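You operate a simulated robot arm through the tools that you are given. There is no shell and no other tool. Be economical: measure what you need, move in short steps, check, and stop when the job is done.

Carry out the task below with a simulated robot arm. There is one attempt and no reset: what you move stays moved.

## Task
Put things in order on the green table. At the end: the emery block stands on top of the yellow box (marked "WAFERS"); the wooden masher is on the blue coaster; the potato stands where the reel of orange cord stood; the reel of orange cord stands where the emery block stood; the red fuse stands on top of the printed pine log; whatever was shut is shut again. Leave all else as you found it, and nothing knocked over. Set down upright: wooden masher.

The check looks at the end state, three seconds after you hand in, the way a careful person would. Anything else that was tipped, shoved, dropped, spilled or broken makes it a failure.

## Robot
A 7-joint arm with a two-finger parallel gripper, fixed in place. Base frame: the origin is at the foot of the arm, x ahead of it, y to its left, z up; the work surface is at about z = 0. Readings come in mm, degrees, newtons and seconds.
With the tool pointing down near the work surface it reaches from about 220 to 580 mm from the base axis. Its first joint turns from -66.0 to 66.0 degrees. Payload 2.5 kg.
Tool frame: the origin (TCP) lies between the finger pads and is the grasp point; the fingertips stand 23 mm ahead of it; z points along the fingers, y is the line along which they close. Largest opening 94 mm; finger width 38, thickness 10; the body of the gripper, 54 by 96 mm, starts 39 mm behind the TCP.
Orientation is that of the tool frame in the base frame, as a unit quaternion [w, x, y, z]. With the fingers straight down and closing along the base's y, the tool's x points along the base's -x, its y along +y and its z along -z.

## Interface
- The arm moves only by the tool jog_arm. Its arguments are lists of equal length, an entry for each row: "grip": the finger opening in mm, from 0 to 94; "offset": the shift along the base's x, y, z in mm, a list of three; "dr": the turn, a rotation vector about the base's x, y, z in degrees, a list of three. In form: {"grip": [grip, ...], "offset": [[tx, ty, tz], ...], "dr": [[wx, wy, wz], ...]}. A call has 1 to 12 rows; each row shifts and turns the commanded pose from where the row before left it. A row lasts 0.2 s, in which the tool goes at most 50 mm and 8.6 degrees; a call with a longer step from one row to the next is refused whole, and so is a gripper value outside its range. Where a pose cannot be reached the arm comes as near as it can. A force on the tool above 40 N (or 10 N above the force at the start of the call, whichever is more), or a blocked arm, ends the call early, and 0.2 s more pass. Each finger travels about 108 mm/s and halts on what it meets, pressing with about 39 N; the grip force reading is that of the motor and also rises with nothing between the fingers. The clock runs only during rows and for 0.2 s after the last one: add rows that do not move to give the fingers time. The reply holds the time, the measured pose of the TCP, the force on the tool along the base axes, the opening and the grip force, in the units named above and with some noise, with the torque about the TCP (base axes, N m) and any sound that the robot's microphone picked up.
- Cameras (640 x 400 px; columns grow to the right, rows downward): "scene" is fixed at [97.9, -389.4, 521.3]; the picture's right is [0.97, -0.24, 0.00], its down [-0.17, -0.68, -0.72] and it looks along [0.17, 0.70, -0.70] (base axes); focal length 250 px, centre (320, 200). "wrist" rides on the gripper at [86, 16, -74] in the tool frame; the picture's right is [-0.18, 0.98, 0.00], its down [-0.58, -0.11, -0.81] and it looks along [-0.79, -0.15, 0.59] (tool axes); focal length 243 px, centre (320, 200). There is no depth. A picture from a camera that has moved, and an enlarged one, comes with that camera's place and axes in the base frame and with its lens. The place of the scene camera against the robot may be out by one fixed shift of up to 25 mm in any direction.
- snapshot(camera): a new picture of that camera. No time passes.
- zoom(camera, box): a new picture of the part [left, top, right, bottom] of that camera's present view, enlarged. No time passes.
- close_job(): hands the job in; it is judged then, once.

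Go step by step. Nothing tells you positions but the pictures and the camera data: compare them with the known pose of the tool, close in by small moves and look again before you grip or let go. The budget is 120 turns and 64 pictures, counting those below and the enlarged ones. Unless the task says otherwise, let go and move clear before handing in, and close with one line.

The tools are called as name(argument=value, ...) on one line, values as JSON. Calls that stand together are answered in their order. jog_arm: Moves the arm, as the interface text tells. Its arguments: {"type":"object","properties":{"grip":{"type":"array","items":{"type":"number"}},"offset":{"type":"array","items":{"type":"array","items":{"type":"number"}}},"dr":{"type":"array","items":{"type":"array","items":{"type":"number"}}}},"required":["grip","offset","dr"]} The other tools are called the same way: snapshot (camera) takes a picture; zoom (camera, box) takes an enlarged picture of a part of a camera's view; close_job () hands the job in.

At the start:

```text
time_s: 0.0
position: [347.5, 254.5, 264.2]
tcp_rot: [0.0, 0.0, 1.0, 0.0]
force: [-0.2, -0.2, 0.0]
ft_torque: [0.0, 0.04, 0.01]
finger_gap: 93.8
finger_force: 0.0
```

scene: 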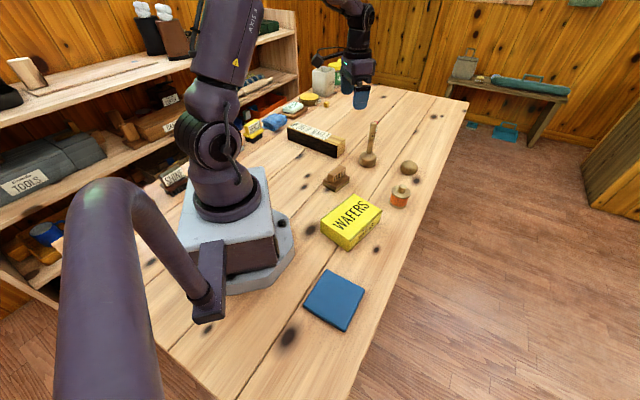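
wrist: 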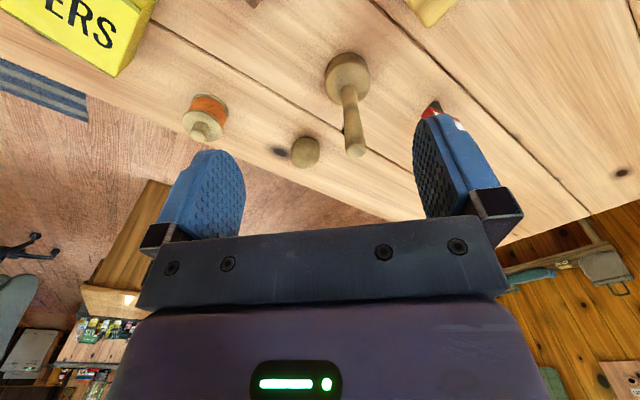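

I see the table with a yellow box, blue coaster, masher, potato, reel and other items. I'll zoom in to identify each.

zoom(camera="scene", box=[230, 80, 390, 180])

zoom(camera="scene", box=[290, 120, 450, 220])

zoom(camera="scene", box=[270, 180, 430, 340])

```text
4.00 times, centred on (310, 130) of scene
camera zoom: at [97.9, -389.4, 521.3], right [0.97, -0.24, 0.0], down [-0.17, -0.68, -0.72], along [0.17, 0.7, -0.7], focal length 1002 px, centre (360, 480)
```

zoom: 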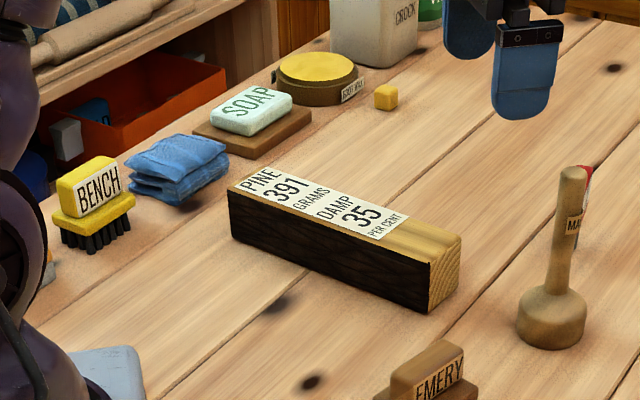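

```text
4.00 times, centred on (370, 170) of scene
camera zoom: at [97.9, -389.4, 521.3], right [0.97, -0.24, 0.0], down [-0.17, -0.68, -0.72], along [0.17, 0.7, -0.7], focal length 1002 px, centre (120, 320)
```

zoom: 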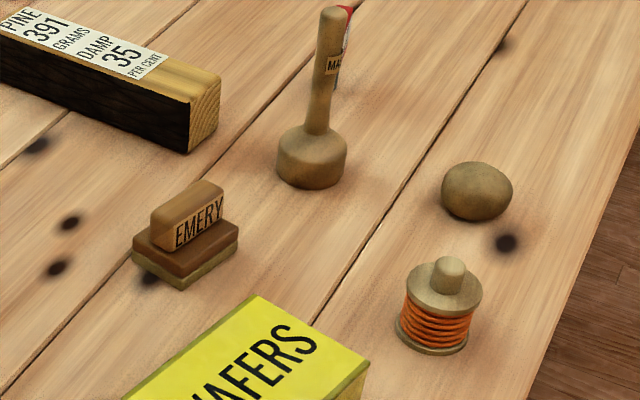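

```text
2.50 times, centred on (350, 260) of scene
camera zoom: at [97.9, -389.4, 521.3], right [0.97, -0.24, 0.0], down [-0.17, -0.68, -0.72], along [0.17, 0.7, -0.7], focal length 626 px, centre (245, 50)
```

zoom: 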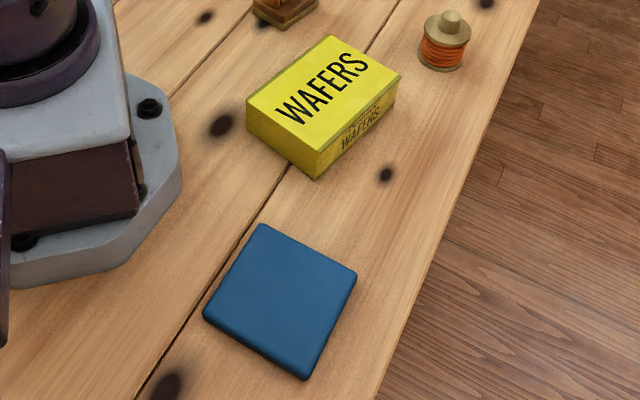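

The fuse seems to be behind the masher; the emery block is near (288,180). I move the wrist above it to look closer.

jog_arm(grip=[94, 94, 94, 94], offset=[[-18, -20, -18], [-18, -20, -18], [-18, -20, -18], [-18, -15, -20]], dr=[[0, 0, 0], [0, 0, 0], [0, 0, 0], [0, 0, 0]])

snapshot(camera="wrist")

```text
time_s: 1.0
position: [274.6, 181.2, 188.1]
tcp_rot: [0.001, 0.0, 1.0, 0.0]
force: [-0.4, 0.8, -0.4]
ft_torque: [-0.01, 0.02, 0.0]
finger_gap: 94.0
finger_force: 0.1
```

```text
58 pictures are left
camera wrist: at [187.8, 196.4, 263.0], right [0.18, 0.98, 0.0], down [0.58, -0.11, 0.81], along [0.79, -0.15, -0.59], focal length 243 px, centre (320, 200)
```

wrist: 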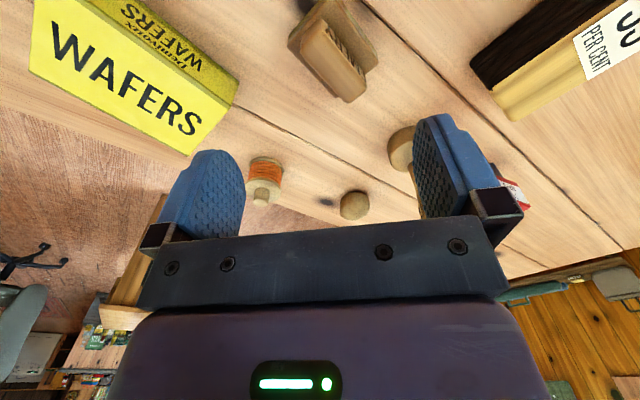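

The emery block sits roughly under the gripper; I zoom in on it for its outline.

zoom(camera="wrist", box=[260, 0, 420, 110])

zoom(camera="wrist", box=[0, 0, 260, 170])

```text
3.64 times, centred on (340, 55) of wrist
camera zoom: at [187.8, 196.4, 263.0], right [0.18, 0.98, 0.0], down [0.58, -0.11, 0.81], along [0.79, -0.15, -0.59], focal length 882 px, centre (247, 727)
```

zoom: 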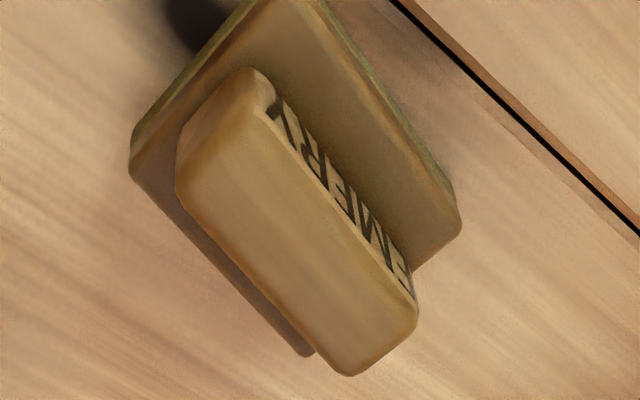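

```text
2.35 times, centred on (130, 85) of wrist
camera zoom: at [187.8, 196.4, 263.0], right [0.18, 0.98, 0.0], down [0.58, -0.11, 0.81], along [0.79, -0.15, -0.59], focal length 571 px, centre (767, 471)
```

zoom: 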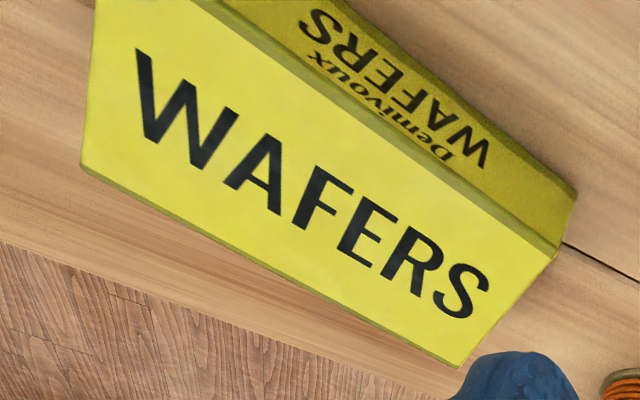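

Emery's centre is about (290,190), its long axis at about 31° from x, almost parallel to the wafers box. I turn 31° and come above its handle.

jog_arm(grip=[94, 94, 94, 94, 94], offset=[[4, 3, -19], [4, 2, -19], [4, 2, -19], [3, 2, -20], [0, 0, 0]], dr=[[0, 0, 7.75], [0, 0, 7.75], [0, 0, 7.75], [0, 0, 7.75], [0, 0, 0]])

snapshot(camera="wrist")

zoom(camera="scene", box=[290, 120, 450, 220])

```text
time_s: 2.2
position: [290.2, 189.6, 110.6]
tcp_rot: [-0.001, -0.268, 0.963, 0.0]
force: [-0.7, 0.7, -0.5]
ft_torque: [0.02, 0.02, 0.05]
finger_gap: 93.9
finger_force: 0.1
```

```text
55 pictures are left
camera wrist: at [207.0, 158.1, 185.3], right [-0.35, 0.94, 0.0], down [0.55, 0.21, 0.81], along [0.76, 0.28, -0.59], focal length 243 px, centre (320, 200)
```

wrist: 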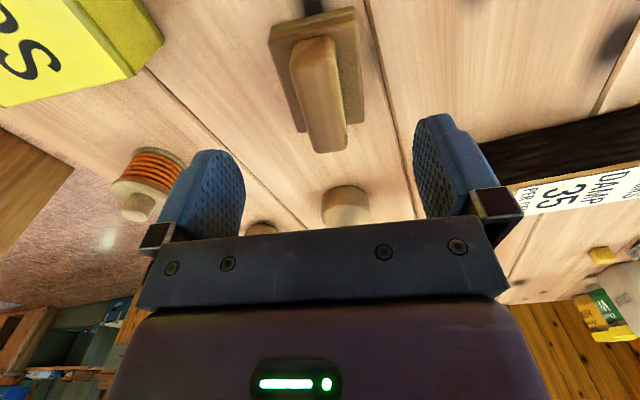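

```text
4.00 times, centred on (370, 170) of scene
camera zoom: at [98.0, -389.3, 521.3], right [0.97, -0.24, 0.0], down [-0.17, -0.68, -0.72], along [0.17, 0.7, -0.7], focal length 1002 px, centre (120, 320)
```

zoom: 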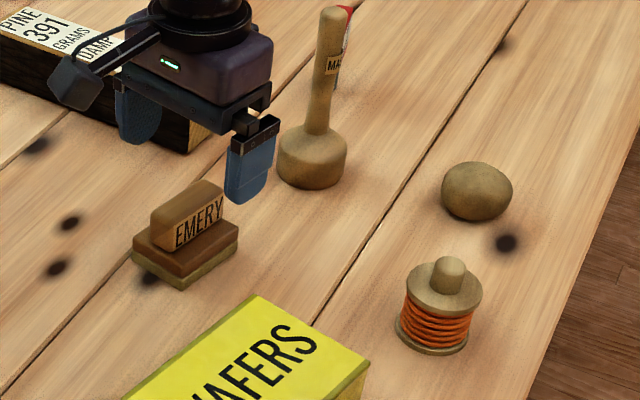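

Aligned over the handle at (290,189). I descend with fingers open, partly closed to 60.

jog_arm(grip=[80, 70, 60, 60, 60], offset=[[0, 0, -20], [0, 0, -20], [0, 0, -12], [0, 0, -8], [0, 0, 0]], dr=[[0, 0, 0], [0, 0, 0], [0, 0, 0], [0, 0, 0], [0, 0, 0]])

zoom(camera="scene", box=[290, 140, 390, 220])

```text
time_s: 3.4
position: [290.2, 188.4, 50.5]
tcp_rot: [0.0, -0.267, 0.964, -0.001]
force: [0.0, 0.5, 0.5]
ft_torque: [-0.02, 0.0, -0.01]
finger_gap: 60.1
finger_force: 0.1
```

```text
5.00 times, centred on (340, 180) of scene
camera zoom: at [97.9, -389.3, 521.3], right [0.97, -0.24, 0.0], down [-0.17, -0.68, -0.72], along [0.17, 0.7, -0.7], focal length 1253 px, centre (220, 300)
```

zoom: 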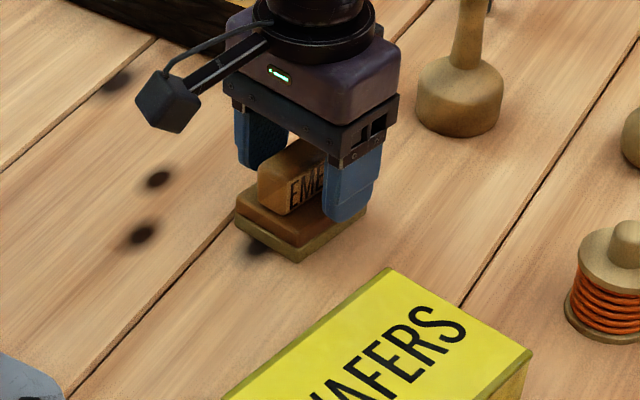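

The fingers straddle the handle just above the base; I close, then lift slightly.

jog_arm(grip=[40, 20, 15, 15], offset=[[0, 0, 0], [0, 0, 0], [0, 0, 0], [0, 0, 0]], dr=[[0, 0, 0], [0, 0, 0], [0, 0, 0], [0, 0, 0]])

```text
time_s: 4.4
position: [289.3, 189.3, 51.4]
tcp_rot: [0.0, -0.267, 0.964, 0.0]
force: [0.3, -1.1, 0.3]
ft_torque: [0.01, -0.04, -0.04]
finger_gap: 25.2
finger_force: 39.2
```

Gripped at 25 mm. I lift and move over the wafers box.

jog_arm(grip=[15, 15, 15, 15, 15, 15, 15, 15, 15, 15], offset=[[0, 0, 10], [0, 0, 25], [0, 0, 25], [0, 0, 25], [-3, -40, 10], [-3, -40, 0], [-3, -40, 0], [-3, -40, 0], [-1, -20, 0], [0, 0, 0]], dr=[[0, 0, 0], [0, 0, 0], [0, 0, 0], [0, 0, 0], [0, 0, 0], [0, 0, 0], [0, 0, 0], [0, 0, 0], [0, 0, 0], [0, 0, 0]])

snapshot(camera="wrist")

zoom(camera="scene", box=[270, 140, 430, 260])

```text
time_s: 6.6
position: [275.5, 7.9, 145.4]
tcp_rot: [0.0, -0.267, 0.964, 0.0]
force: [-0.1, -0.5, -0.6]
ft_torque: [0.0, 0.03, 0.02]
finger_gap: 25.6
finger_force: 39.1
```

```text
52 pictures are left
camera wrist: at [193.4, -22.4, 219.9], right [-0.35, 0.94, 0.0], down [0.55, 0.21, 0.81], along [0.76, 0.28, -0.59], focal length 243 px, centre (320, 200)
```

wrist: 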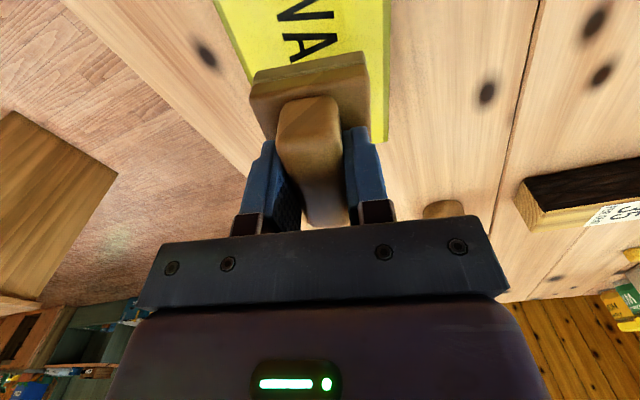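

```text
3.33 times, centred on (350, 200) of scene
camera zoom: at [97.9, -389.4, 521.3], right [0.97, -0.24, 0.0], down [-0.17, -0.68, -0.72], along [0.17, 0.7, -0.7], focal length 835 px, centre (220, 200)
```

zoom: 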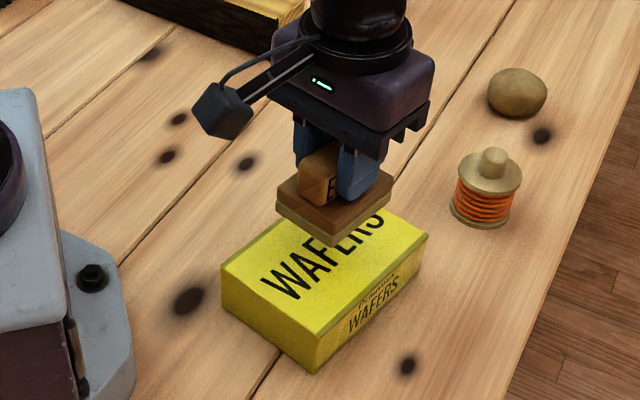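

The block hangs centred above the box, whose top I take to be near z=40. I lower to just above it, then creep.

jog_arm(grip=[15, 15, 15, 15, 15, 15], offset=[[2, -3, -15], [0, 0, -15], [0, 0, -12], [0, 0, -3], [0, 0, -2], [0, 0, 0]], dr=[[0, 0, 0], [0, 0, 0], [0, 0, 0], [0, 0, 0], [0, 0, 0], [0, 0, 0]])

zoom(camera="scene", box=[300, 160, 400, 260])

```text
time_s: 8.0
position: [279.7, 5.6, 99.7]
tcp_rot: [0.001, -0.267, 0.964, -0.001]
force: [-6.7, -0.1, 36.7]
ft_torque: [0.08, 0.11, 0.03]
finger_gap: 25.5
finger_force: 39.3
```

```text
4.00 times, centred on (350, 210) of scene
camera zoom: at [97.8, -389.4, 521.3], right [0.97, -0.24, 0.0], down [-0.17, -0.68, -0.72], along [0.17, 0.7, -0.7], focal length 1002 px, centre (200, 160)
```

zoom: 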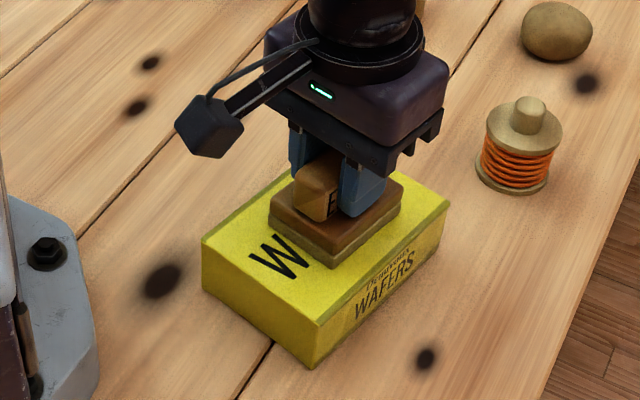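

It is in contact with the box (top at about 48–49 mm). I relieve the pressure, release and rise.

jog_arm(grip=[15, 35, 50, 50, 60, 60, 60, 60], offset=[[0, 0, 2.5], [0, 0, 0], [0, 0, 0], [0, 0, 2], [0, 0, 20], [0, 0, 35], [0, 0, 40], [0, 0, 0]], dr=[[0, 0, 0], [0, 0, 0], [0, 0, 0], [0, 0, 0], [0, 0, 0], [0, 0, 0], [0, 0, 0], [0, 0, 0]])

snapshot(camera="wrist")

zoom(camera="scene", box=[290, 150, 430, 260])

```text
time_s: 9.8
position: [278.4, 6.1, 199.7]
tcp_rot: [0.0, -0.267, 0.964, -0.001]
force: [0.7, -0.4, -0.2]
ft_torque: [0.01, 0.04, 0.01]
finger_gap: 60.4
finger_force: 0.0
```

```text
49 pictures are left
camera wrist: at [195.7, -24.7, 273.1], right [-0.35, 0.94, 0.0], down [0.55, 0.21, 0.81], along [0.76, 0.28, -0.59], focal length 243 px, centre (320, 200)
```

wrist: 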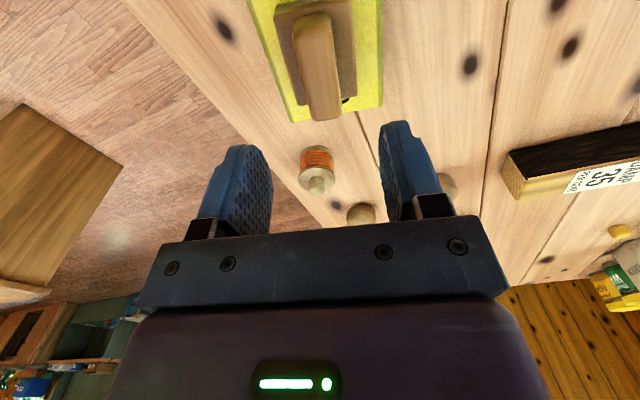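

```text
3.64 times, centred on (360, 205) of scene
camera zoom: at [97.9, -389.3, 521.3], right [0.97, -0.24, 0.0], down [-0.17, -0.68, -0.72], along [0.17, 0.7, -0.7], focal length 911 px, centre (174, 182)
```

zoom: 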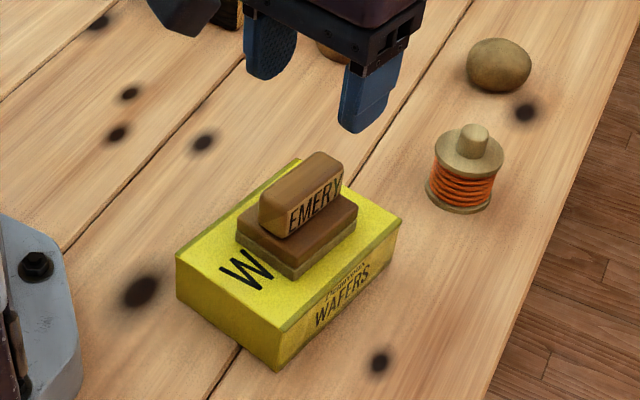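

Emery is standing on the box. Next the reel, near (436,57); I move above it to look.

jog_arm(grip=[94, 94, 94, 94, 94], offset=[[35, 12, 0], [35, 12, 0], [35, 12, -10], [35, 10, -30], [0, 0, 0]], dr=[[0, 0, 0], [0, 0, 0], [0, 0, 0], [0, 0, 0], [0, 0, 0]])

snapshot(camera="wrist")

```text
time_s: 11.0
position: [419.4, 51.5, 158.0]
tcp_rot: [0.0, -0.268, 0.964, 0.0]
force: [-0.4, -0.9, -0.9]
ft_torque: [0.0, -0.01, 0.0]
finger_gap: 93.9
finger_force: 0.1
```

```text
47 pictures are left
camera wrist: at [335.9, 20.9, 233.0], right [-0.35, 0.94, 0.0], down [0.55, 0.21, 0.81], along [0.76, 0.28, -0.59], focal length 243 px, centre (320, 200)
```

wrist: 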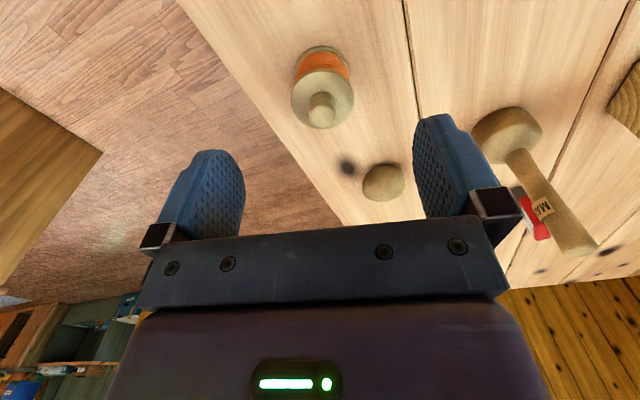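

Reel axis seems near (441,60). I go over it and lower.

jog_arm(grip=[94, 94, 94, 94], offset=[[11, 4, -18], [11, 4, -20], [0, 0, -20], [0, 0, 0]], dr=[[0, 0, 0], [0, 0, 0], [0, 0, 0], [0, 0, 0]])

zoom(camera="wrist", box=[220, 0, 420, 200])

zoom(camera="scene", box=[350, 130, 450, 230])

```text
time_s: 12.0
position: [439.4, 60.3, 101.6]
tcp_rot: [0.0, -0.267, 0.964, 0.001]
force: [-0.2, -0.5, 0.0]
ft_torque: [-0.02, 0.01, 0.01]
finger_gap: 93.9
finger_force: 0.1
```

```text
2.00 times, centred on (320, 100) of wrist
camera zoom: at [357.4, 29.7, 174.5], right [-0.35, 0.94, 0.0], down [0.55, 0.21, 0.81], along [0.76, 0.28, -0.59], focal length 485 px, centre (320, 400)
```

zoom: 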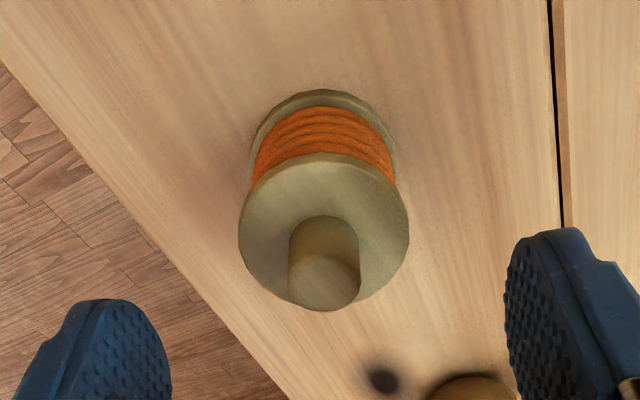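

```text
4.00 times, centred on (400, 180) of scene
camera zoom: at [98.0, -389.3, 521.3], right [0.97, -0.24, 0.0], down [-0.17, -0.68, -0.72], along [0.17, 0.7, -0.7], focal length 1002 px, centre (0, 280)
```

zoom: 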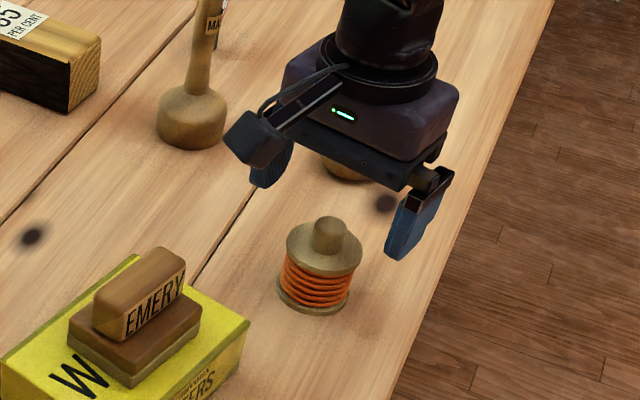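

Reel axis at (442,61.5), about 55 mm wide, knob top near z=69. I lower to TCP z≈38 and grip the flange.

jog_arm(grip=[94, 94, 94, 94, 94], offset=[[2.5, 1, -20], [0, 0, -20], [0, 0, -15], [0, 0, -8], [0, 0, 0]], dr=[[0, 0, 0], [0, 0, 0], [0, 0, 0], [0, 0, 0], [0, 0, 0]])

snapshot(camera="wrist")

zoom(camera="scene", box=[350, 130, 450, 230])

```text
time_s: 13.2
position: [443.3, 61.5, 37.3]
tcp_rot: [0.0, -0.267, 0.964, 0.0]
force: [0.8, -0.7, 0.0]
ft_torque: [-0.01, -0.02, 0.0]
finger_gap: 94.0
finger_force: 0.0
```

```text
44 pictures are left
camera wrist: at [360.3, 30.7, 111.9], right [-0.35, 0.94, 0.0], down [0.55, 0.21, 0.81], along [0.76, 0.28, -0.59], focal length 243 px, centre (320, 200)
```

wrist: 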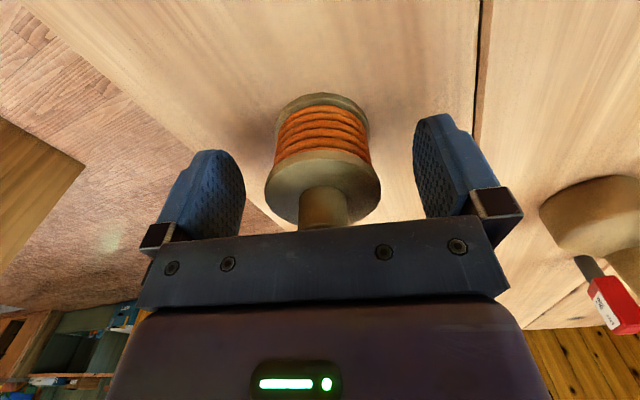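

```text
4.00 times, centred on (400, 180) of scene
camera zoom: at [97.9, -389.3, 521.3], right [0.97, -0.24, 0.0], down [-0.17, -0.68, -0.72], along [0.17, 0.7, -0.7], focal length 1002 px, centre (0, 280)
```

zoom: 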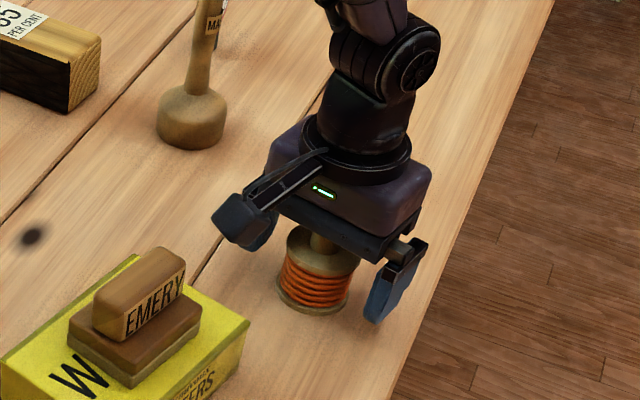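

Reel is centred between the fingers. Close and lift a little.

jog_arm(grip=[70, 58, 45, 45, 45, 45], offset=[[0, 0, 0], [0, 0, 0], [0, 0, 0], [0, 0, 0], [0, 0, 5], [0, 0, 15]], dr=[[0, 0, 0], [0, 0, 0], [0, 0, 0], [0, 0, 0], [0, 0, 0], [0, 0, 0]])

zoom(camera="scene", box=[350, 130, 450, 230])

```text
time_s: 14.6
position: [441.7, 60.7, 57.0]
tcp_rot: [0.0, -0.268, 0.964, 0.0]
force: [-0.7, 0.6, 0.4]
ft_torque: [0.0, 0.0, -0.03]
finger_gap: 52.5
finger_force: 38.8
```

```text
4.00 times, centred on (400, 180) of scene
camera zoom: at [98.0, -389.3, 521.3], right [0.97, -0.24, 0.0], down [-0.17, -0.68, -0.72], along [0.17, 0.7, -0.7], focal length 1002 px, centre (0, 280)
```

zoom: 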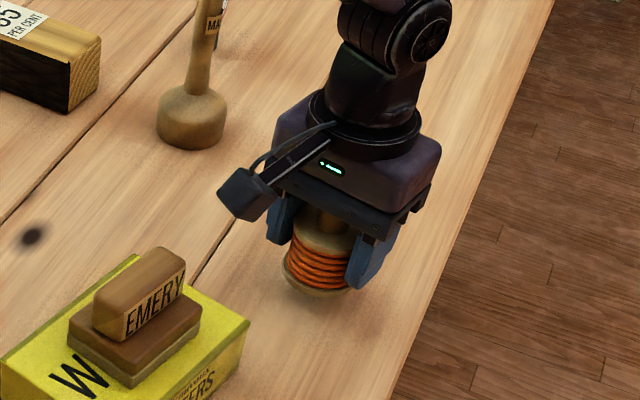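

Held securely. I lift and carry it to the emery block's old spot (290,189.5).

jog_arm(grip=[45, 45, 45, 45, 45, 45, 45, 45, 45, 45, 45], offset=[[0, 0, 25], [0, 0, 35], [0, 0, 35], [-30, 25.5, 0], [-30, 25.5, 0], [-30, 25.5, 0], [-30, 25.5, 0], [-32, 26.5, 0], [0, 0, -35], [0, 0, -35], [0, 0, 0]], dr=[[0, 0, 0], [0, 0, 0], [0, 0, 0], [0, 0, 0], [0, 0, 0], [0, 0, 0], [0, 0, 0], [0, 0, 0], [0, 0, 0], [0, 0, 0], [0, 0, 0]])

zoom(camera="scene", box=[280, 110, 420, 230])

```text
time_s: 17.0
position: [291.8, 190.1, 80.8]
tcp_rot: [0.0, -0.267, 0.964, 0.0]
force: [-0.4, -0.2, -0.6]
ft_torque: [0.01, 0.03, 0.0]
finger_gap: 52.7
finger_force: 39.0
```

```text
3.33 times, centred on (350, 170) of scene
camera zoom: at [98.0, -389.3, 521.3], right [0.97, -0.24, 0.0], down [-0.17, -0.68, -0.72], along [0.17, 0.7, -0.7], focal length 835 px, centre (220, 300)
```

zoom: 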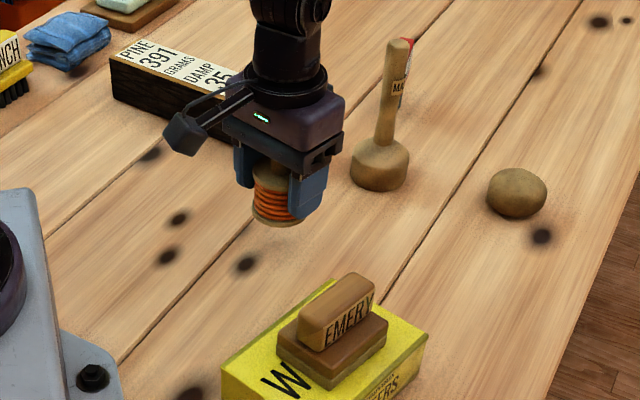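

Over the spot; bottom about 43 mm above the table. I lower to just touching (TCP z≈37.5), then release.

jog_arm(grip=[45, 45, 45, 45, 45, 45], offset=[[-1, -0.5, -20], [0, 0, -15], [0, 0, -5], [0, 0, -2], [0, 0, -2], [0, 0, 0]], dr=[[0, 0, 0], [0, 0, 0], [0, 0, 0], [0, 0, 0], [0, 0, 0], [0, 0, 0]])

```text
time_s: 18.4
position: [289.5, 189.8, 37.7]
tcp_rot: [0.0, -0.267, 0.964, 0.0]
force: [0.2, 0.0, -0.4]
ft_torque: [0.04, 0.01, -0.01]
finger_gap: 52.5
finger_force: 39.1
```

jog_arm(grip=[45, 45], offset=[[0, 0, -1], [0, 0, 0]], dr=[[0, 0, 0], [0, 0, 0]])

```text
time_s: 19.0
position: [291.5, 189.3, 37.2]
tcp_rot: [0.0, -0.267, 0.964, 0.0]
force: [-0.7, 0.4, 2.8]
ft_torque: [-0.01, 0.04, 0.01]
finger_gap: 52.5
finger_force: 39.3
```

Light contact felt. I release and rise.

jog_arm(grip=[60, 75, 94, 94, 94, 94, 94, 94], offset=[[0, 0, 0], [0, 0, 0], [0, 0, 0], [0, 0, 15], [0, 0, 30], [0, 0, 40], [0, 0, 40], [0, 0, 0]], dr=[[0, 0, 0], [0, 0, 0], [0, 0, 0], [0, 0, 0], [0, 0, 0], [0, 0, 0], [0, 0, 0], [0, 0, 0]])

snapshot(camera="wrist")

snapshot(camera="scene")

```text
time_s: 20.8
position: [290.5, 189.4, 162.7]
tcp_rot: [0.0, -0.267, 0.964, 0.0]
force: [-1.0, -0.1, -0.4]
ft_torque: [0.03, -0.02, -0.01]
finger_gap: 93.9
finger_force: 0.0
```

```text
40 pictures are left
camera wrist: at [207.9, 158.3, 237.2], right [-0.35, 0.94, 0.0], down [0.55, 0.21, 0.81], along [0.76, 0.28, -0.59], focal length 243 px, centre (320, 200)
```

wrist: 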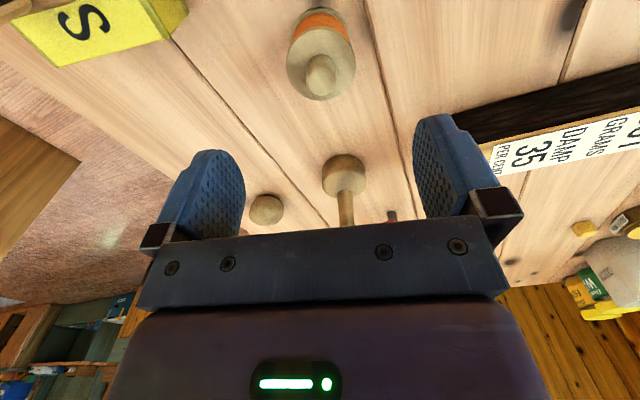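

```text
39 pictures are left
```

scene: 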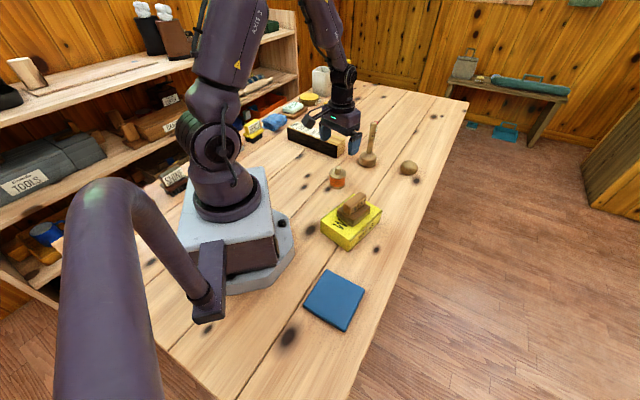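

Reel stands at the emery spot. Next the potato near (540,190); I move in for a view, keeping clear of the masher.

jog_arm(grip=[94, 94, 94, 94, 94, 94, 94], offset=[[15, -15, 30], [40, -10, 0], [45, 0, 0], [45, 0, 0], [45, 5, -20], [25, 6, -30], [0, 0, 0]], dr=[[0, 0, 0], [0, 0, 0], [0, 0, 0], [0, 0, 0], [0, 0, 0], [0, 0, 0], [0, 0, 0]])

snapshot(camera="wrist")

zoom(camera="scene", box=[330, 90, 450, 190])

```text
time_s: 22.4
position: [505.2, 175.5, 142.2]
tcp_rot: [-0.001, -0.267, 0.964, 0.0]
force: [0.3, 0.0, -0.2]
ft_torque: [-0.02, -0.03, -0.01]
finger_gap: 94.1
finger_force: 0.1
```

```text
38 pictures are left
camera wrist: at [423.0, 144.9, 216.5], right [-0.35, 0.94, 0.0], down [0.55, 0.21, 0.81], along [0.76, 0.28, -0.59], focal length 243 px, centre (320, 200)
```

wrist: 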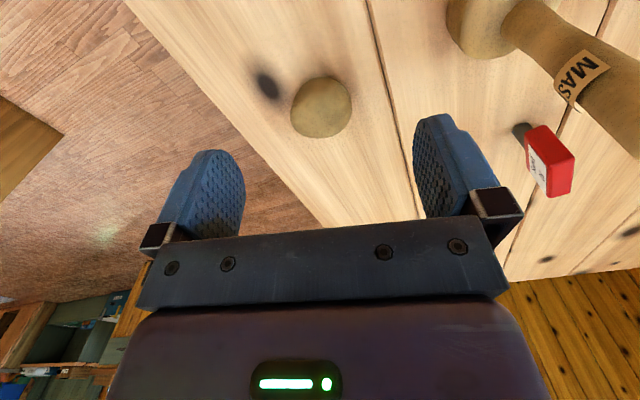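

```text
4.00 times, centred on (390, 140) of scene
camera zoom: at [98.0, -389.4, 521.3], right [0.97, -0.24, 0.0], down [-0.17, -0.68, -0.72], along [0.17, 0.7, -0.7], focal length 1002 px, centre (40, 440)
```

zoom: 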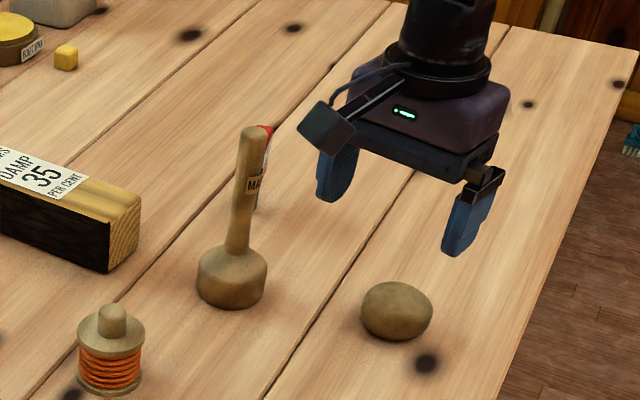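

Potato centre ≈ (542,189), about 54 mm wide. I come above it and check.

jog_arm(grip=[94, 94, 94, 94], offset=[[19, 7, -10], [18, 6.5, -20], [0, 0, -25], [0, 0, 0]], dr=[[0, 0, 0], [0, 0, 0], [0, 0, 0], [0, 0, 0]])

snapshot(camera="wrist")

```text
time_s: 23.4
position: [542.0, 189.3, 87.5]
tcp_rot: [0.0, -0.267, 0.964, 0.0]
force: [0.5, 0.2, -0.2]
ft_torque: [0.04, 0.0, -0.01]
finger_gap: 94.0
finger_force: 0.1
```

```text
36 pictures are left
camera wrist: at [459.9, 158.7, 161.5], right [-0.35, 0.94, 0.0], down [0.55, 0.21, 0.81], along [0.76, 0.28, -0.59], focal length 243 px, centre (320, 200)
```

wrist: 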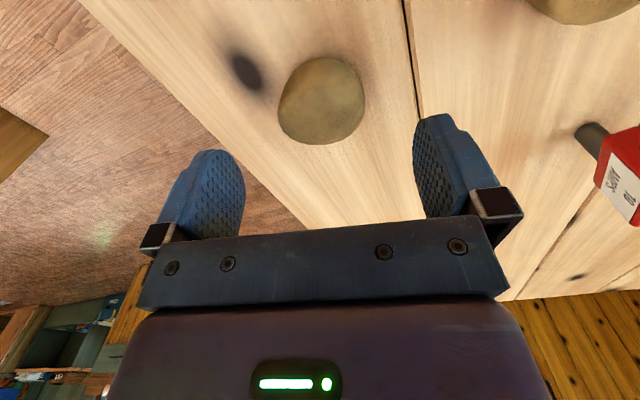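

Centred. I lower to z≈26 and close gently.

jog_arm(grip=[94, 94, 94, 94, 94, 80, 60, 40, 40, 40], offset=[[-1, 0, -20], [0, 0, -20], [0, 0, -15], [0, 0, -6], [0, 0, 0], [0, 0, 0], [0, 0, 0], [0, 0, 0], [0, 0, 0], [0, 0, 0]], dr=[[0, 0, 0], [0, 0, 0], [0, 0, 0], [0, 0, 0], [0, 0, 0], [0, 0, 0], [0, 0, 0], [0, 0, 0], [0, 0, 0], [0, 0, 0]])

snapshot(camera="wrist")

```text
time_s: 25.6
position: [541.1, 188.9, 26.0]
tcp_rot: [0.0, -0.267, 0.964, 0.0]
force: [0.3, -0.2, -0.1]
ft_torque: [-0.04, 0.0, 0.02]
finger_gap: 49.0
finger_force: 38.9
```

```text
35 pictures are left
camera wrist: at [458.0, 157.5, 100.8], right [-0.35, 0.94, 0.0], down [0.55, 0.21, 0.81], along [0.76, 0.28, -0.59], focal length 243 px, centre (320, 200)
```

wrist: 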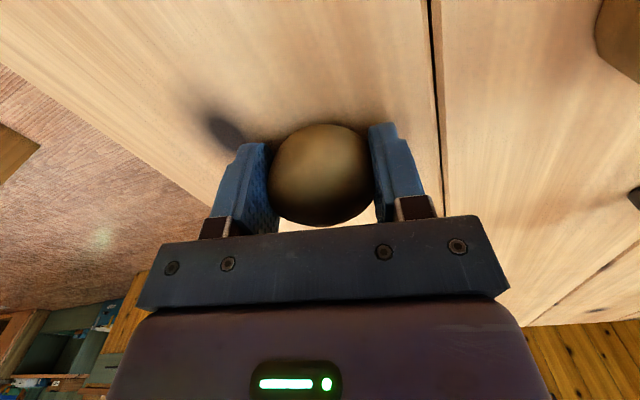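

Potato held. I lift and carry it to the reel's old spot (442,61.5).

jog_arm(grip=[40, 40, 40, 40, 40, 40, 40, 40, 40, 40, 40, 40], offset=[[0, 0, 15], [0, 0, 30], [0, 0, 35], [-25, -32, 0], [-25, -32, 0], [-25, -32, 0], [-24, -31.5, 0], [0, 0, -30], [0, 0, -30], [0, 0, -14], [0, 0, -4], [0, 0, 0]], dr=[[0, 0, 0], [0, 0, 0], [0, 0, 0], [0, 0, 0], [0, 0, 0], [0, 0, 0], [0, 0, 0], [0, 0, 0], [0, 0, 0], [0, 0, 0], [0, 0, 0], [0, 0, 0]])

zoom(camera="scene", box=[350, 130, 450, 230])

```text
time_s: 28.2
position: [441.2, 60.4, 27.7]
tcp_rot: [0.001, -0.267, 0.964, 0.0]
force: [-0.4, 0.8, -0.4]
ft_torque: [0.01, -0.01, -0.03]
finger_gap: 48.9
finger_force: 39.1
```

```text
4.00 times, centred on (400, 180) of scene
camera zoom: at [98.0, -389.4, 521.3], right [0.97, -0.24, 0.0], down [-0.17, -0.68, -0.72], along [0.17, 0.7, -0.7], focal length 1002 px, centre (0, 280)
```

zoom: 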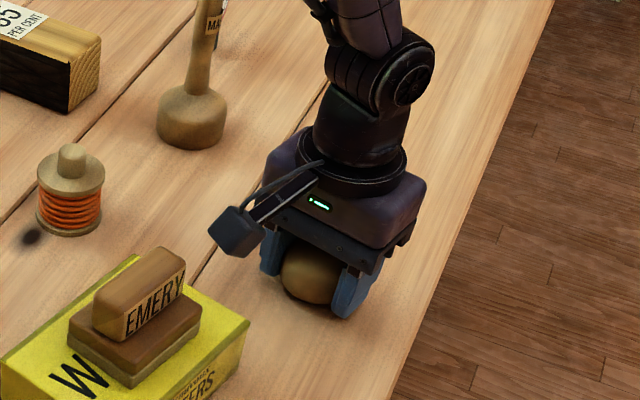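

Nearly down. Final lowering until contact.

jog_arm(grip=[40, 40, 40], offset=[[0.5, 0.5, -1.5], [0, 0, -1], [0, 0, 0]], dr=[[0, 0, 0], [0, 0, 0], [0, 0, 0]])

```text
time_s: 29.0
position: [442.9, 61.1, 26.5]
tcp_rot: [0.0, -0.267, 0.964, 0.0]
force: [-4.0, -0.8, 7.6]
ft_torque: [0.0, 0.05, 0.03]
finger_gap: 49.1
finger_force: 38.8
```

Contact felt; I release and rise.

jog_arm(grip=[55, 70, 90, 94, 94, 94, 94], offset=[[0, 0, 0.5], [0, 0, 0], [0, 0, 0], [0, 0, 20], [0, 0, 40], [0, 0, 45], [0, 0, 45]], dr=[[0, 0, 0], [0, 0, 0], [0, 0, 0], [0, 0, 0], [0, 0, 0], [0, 0, 0], [0, 0, 0]])

snapshot(camera="wrist")

zoom(camera="scene", box=[230, 80, 470, 230])

```text
time_s: 30.6
position: [443.0, 60.6, 176.5]
tcp_rot: [0.001, -0.267, 0.964, 0.0]
force: [-0.7, 1.1, 0.2]
ft_torque: [0.04, 0.0, -0.01]
finger_gap: 94.0
finger_force: 0.0
```

```text
33 pictures are left
camera wrist: at [359.8, 30.4, 251.2], right [-0.35, 0.94, 0.0], down [0.56, 0.21, 0.81], along [0.76, 0.28, -0.59], focal length 243 px, centre (320, 200)
```

wrist: 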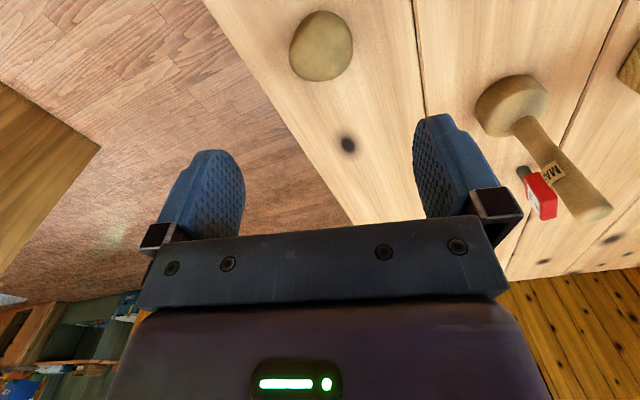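

```text
2.67 times, centred on (350, 155) of scene
camera zoom: at [98.0, -389.3, 521.3], right [0.97, -0.24, 0.0], down [-0.17, -0.68, -0.72], along [0.17, 0.7, -0.7], focal length 668 px, centre (240, 320)
```

zoom: 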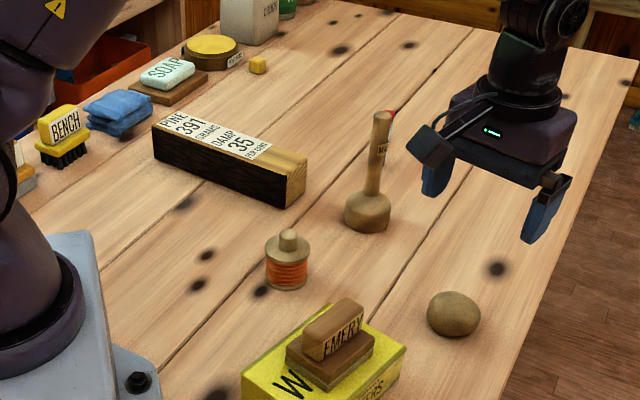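

Potato placed. Next the masher: handle axis near (427,268), top near z=149. I move above it.

jog_arm(grip=[94, 94, 94, 94, 80, 70, 70], offset=[[0, 0, 35], [-3, 42, 0], [-3, 42, 0], [-3, 42, 0], [-3, 41, 0], [-4, 40, 0], [0, 0, 0]], dr=[[0, 0, 0], [0, 0, 0], [0, 0, 0], [0, 0, 0], [0, 0, 0], [0, 0, 0], [0, 0, 0]])

snapshot(camera="wrist")

zoom(camera="scene", box=[310, 70, 450, 190])

```text
time_s: 32.2
position: [426.7, 268.5, 209.9]
tcp_rot: [0.0, -0.268, 0.964, 0.0]
force: [0.0, -0.2, -0.1]
ft_torque: [-0.02, -0.01, 0.01]
finger_gap: 70.1
finger_force: 0.1
```

```text
31 pictures are left
camera wrist: at [343.2, 237.7, 285.5], right [-0.35, 0.94, 0.0], down [0.55, 0.21, 0.81], along [0.76, 0.28, -0.59], focal length 243 px, centre (320, 200)
```

wrist: 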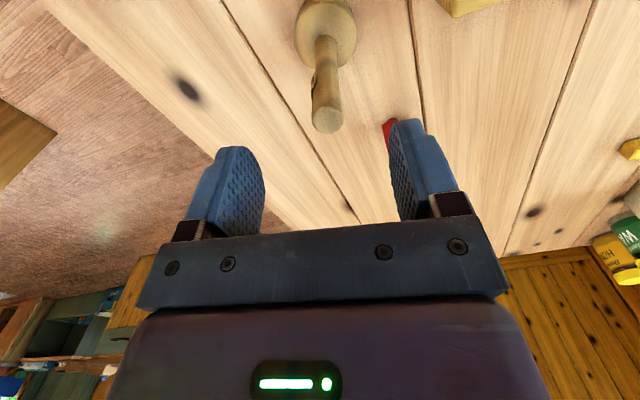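

```text
3.33 times, centred on (380, 130) of scene
camera zoom: at [98.0, -389.3, 521.3], right [0.97, -0.24, 0.0], down [-0.17, -0.68, -0.72], along [0.17, 0.7, -0.7], focal length 835 px, centre (120, 433)
```

zoom: 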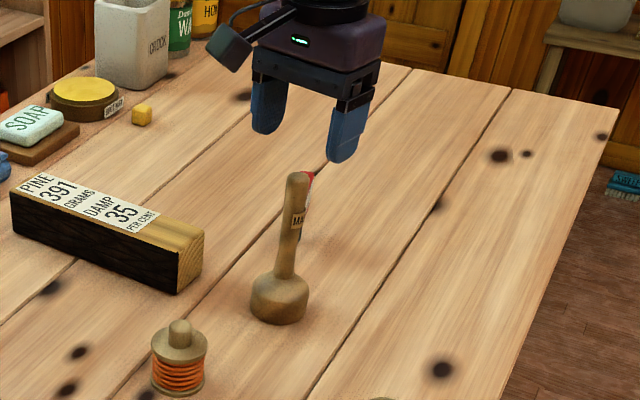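

Axis refined to about (428,273), top ~z=155. I descend to z=125 with the handle between the fingers.

jog_arm(grip=[70, 70, 70, 70, 70], offset=[[1.5, 4.5, -20], [0, 0, -25], [0, 0, -25], [0, 0, -15], [0, 0, 0]], dr=[[0, 0, 0], [0, 0, 0], [0, 0, 0], [0, 0, 0], [0, 0, 0]])

snapshot(camera="wrist")

```text
time_s: 33.4
position: [428.0, 272.4, 127.9]
tcp_rot: [0.0, -0.268, 0.964, 0.0]
force: [0.0, 0.8, 0.1]
ft_torque: [0.03, 0.01, -0.01]
finger_gap: 70.0
finger_force: 0.1
```

```text
29 pictures are left
camera wrist: at [345.1, 241.4, 200.4], right [-0.35, 0.94, 0.0], down [0.55, 0.21, 0.81], along [0.76, 0.28, -0.59], focal length 243 px, centre (320, 200)
```

wrist: 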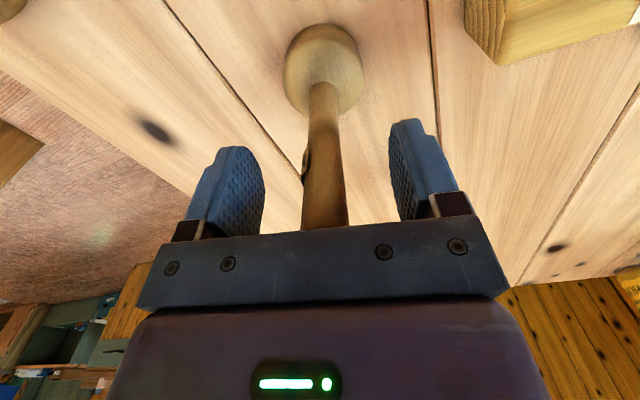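

The handle is centred. I close and lift a little.

jog_arm(grip=[50, 30, 12, 8, 8, 8, 8], offset=[[0, 0, 0], [0, 0, 0], [0, 0, 0], [0, 0, 0], [0, 0, 0], [0, 0, 5], [0, 0, 20]], dr=[[0, 0, 0], [0, 0, 0], [0, 0, 0], [0, 0, 0], [0, 0, 0], [0, 0, 0], [0, 0, 0]])

zoom(camera="scene", box=[310, 70, 450, 190])

```text
time_s: 35.0
position: [427.9, 273.3, 151.8]
tcp_rot: [0.0, -0.268, 0.964, 0.0]
force: [-0.3, -0.2, -0.3]
ft_torque: [0.03, 0.01, 0.02]
finger_gap: 18.5
finger_force: 39.0
```

```text
3.33 times, centred on (380, 130) of scene
camera zoom: at [98.0, -389.3, 521.3], right [0.97, -0.24, 0.0], down [-0.17, -0.68, -0.72], along [0.17, 0.7, -0.7], focal length 835 px, centre (120, 433)
```

zoom: 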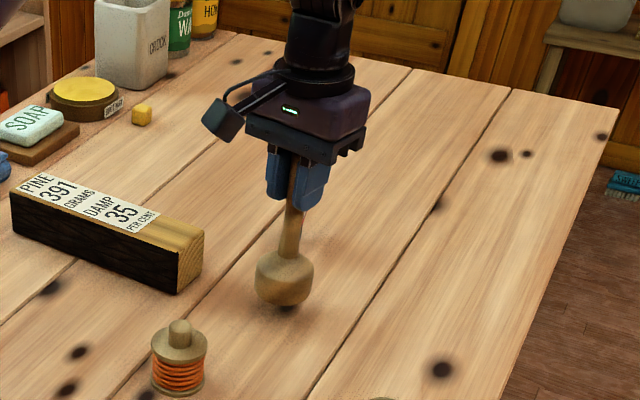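

Masher held. I raise it high (bottom ~143 mm) and carry toward the coaster, passing above the emery.

jog_arm(grip=[8, 8, 8, 8, 8, 8, 8, 8, 8, 8], offset=[[0, 0, 40], [0, 0, 40], [0, 0, 38], [-20, -36, 0], [-20, -36, 0], [-20, -36, 0], [-20, -36, 0], [-20, -36, 0], [-20, -36, 0], [0, 0, 0]], dr=[[0, 0, 0], [0, 0, 0], [0, 0, 0], [0, 0, 0], [0, 0, 0], [0, 0, 0], [0, 0, 0], [0, 0, 0], [0, 0, 0], [0, 0, 0]])

jog_arm(grip=[8, 8, 8, 8, 8, 8, 8], offset=[[-20, -36, 0], [-20, -36, 0], [-20, -36, 0], [-20, -36, 0], [-20, -36, 0], [-20, -36, 0], [0, 0, 0]], dr=[[0, 0, 0], [0, 0, 0], [0, 0, 0], [0, 0, 0], [0, 0, 0], [0, 0, 0], [0, 0, 0]])

snapshot(camera="wrist")

snapshot(camera="scene")

```text
time_s: 37.2
position: [307.4, 57.3, 269.1]
tcp_rot: [0.0, -0.267, 0.964, 0.0]
force: [0.2, -0.6, -0.1]
ft_torque: [-0.01, 0.02, -0.04]
finger_gap: 18.5
finger_force: 38.5
```

```text
time_s: 38.8
position: [187.6, -159.8, 269.8]
tcp_rot: [0.001, -0.267, 0.964, 0.0]
force: [-0.2, 0.4, -0.5]
ft_torque: [0.01, 0.02, -0.02]
finger_gap: 18.0
finger_force: 38.4
```

```text
27 pictures are left
camera wrist: at [105.0, -190.4, 344.0], right [-0.35, 0.94, 0.0], down [0.55, 0.21, 0.81], along [0.76, 0.28, -0.59], focal length 243 px, centre (320, 200)
```

wrist: 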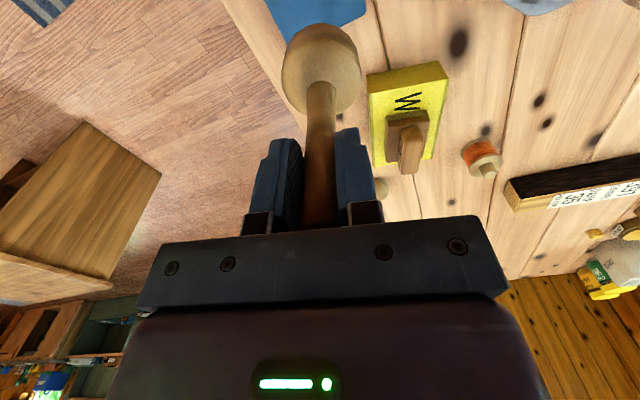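

```text
26 pictures are left
```

scene: 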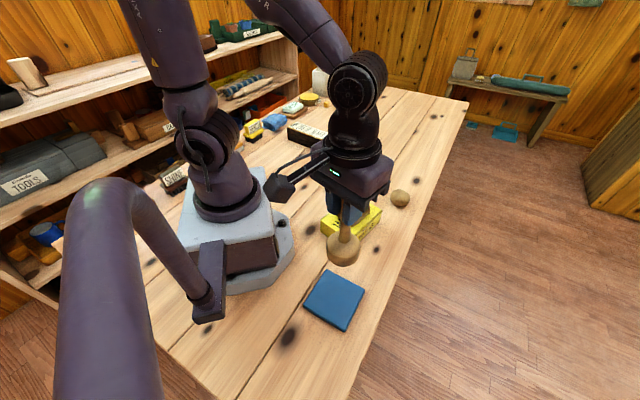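

The coaster centre is about (178,-174). I move over it and lower to about 15 mm above.

jog_arm(grip=[8, 8, 8, 8, 8, 8], offset=[[-9, -14, 0], [0, 0, -30], [0, 0, -35], [0, 0, -35], [0, 0, -18], [0, 0, 0]], dr=[[0, 0, 0], [0, 0, 0], [0, 0, 0], [0, 0, 0], [0, 0, 0], [0, 0, 0]])

zoom(camera="scene", box=[260, 210, 420, 350])

snapshot(camera="wrist")

```text
time_s: 40.2
position: [180.2, -172.1, 151.2]
tcp_rot: [0.0, -0.267, 0.964, 0.0]
force: [-1.1, -0.2, -0.1]
ft_torque: [0.04, 0.02, 0.01]
finger_gap: 18.0
finger_force: 38.7
```

```text
2.86 times, centred on (340, 280) of scene
camera zoom: at [98.0, -389.4, 521.3], right [0.97, -0.24, 0.0], down [-0.17, -0.68, -0.72], along [0.17, 0.7, -0.7], focal length 716 px, centre (263, -29)
```

zoom: 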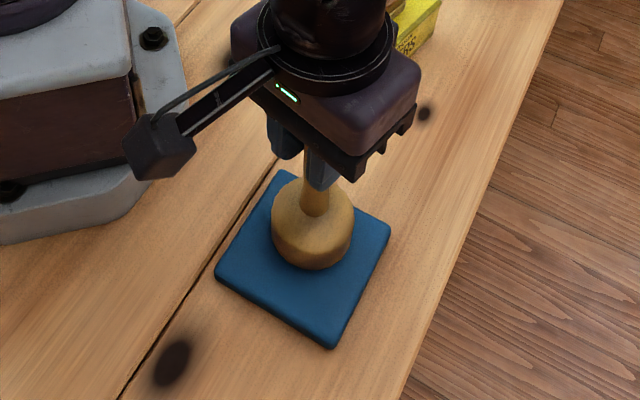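

```text
24 pictures are left
camera wrist: at [96.0, -203.5, 225.5], right [-0.35, 0.94, 0.0], down [0.55, 0.21, 0.81], along [0.76, 0.28, -0.59], focal length 243 px, centre (320, 200)
```

wrist: 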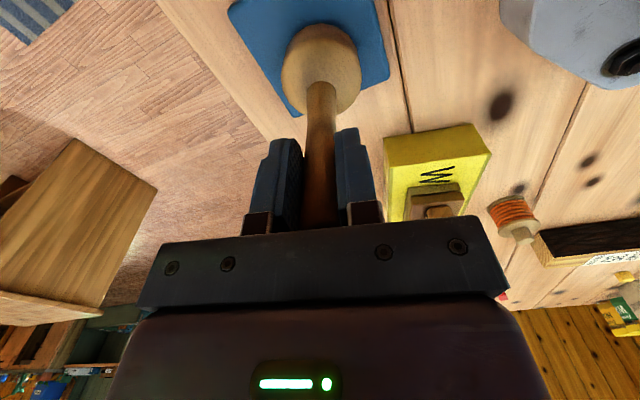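

Well over the coaster. I shift slightly and lower to contact.

jog_arm(grip=[8, 8, 8, 8, 8], offset=[[-4, -2, -6], [0, 0, -4], [0, 0, -2], [0, 0, -2], [0, 0, 0]], dr=[[0, 0, 0], [0, 0, 0], [0, 0, 0], [0, 0, 0], [0, 0, 0]])

```text
time_s: 41.4
position: [175.9, -174.3, 137.6]
tcp_rot: [0.0, -0.268, 0.963, -0.002]
force: [-1.1, 2.2, 36.0]
ft_torque: [0.36, -0.07, -0.08]
finger_gap: 18.1
finger_force: 39.0
```

Firm contact; I back off in small steps until nearly unloaded.

jog_arm(grip=[8, 8], offset=[[0, 0, 1.5], [0, 0, 0]], dr=[[0, 0, 0], [0, 0, 0]])

```text
time_s: 42.0
position: [175.0, -174.1, 137.2]
tcp_rot: [-0.001, -0.267, 0.964, 0.001]
force: [0.2, -0.5, -0.4]
ft_torque: [-0.01, 0.0, 0.03]
finger_gap: 18.0
finger_force: 38.5
```

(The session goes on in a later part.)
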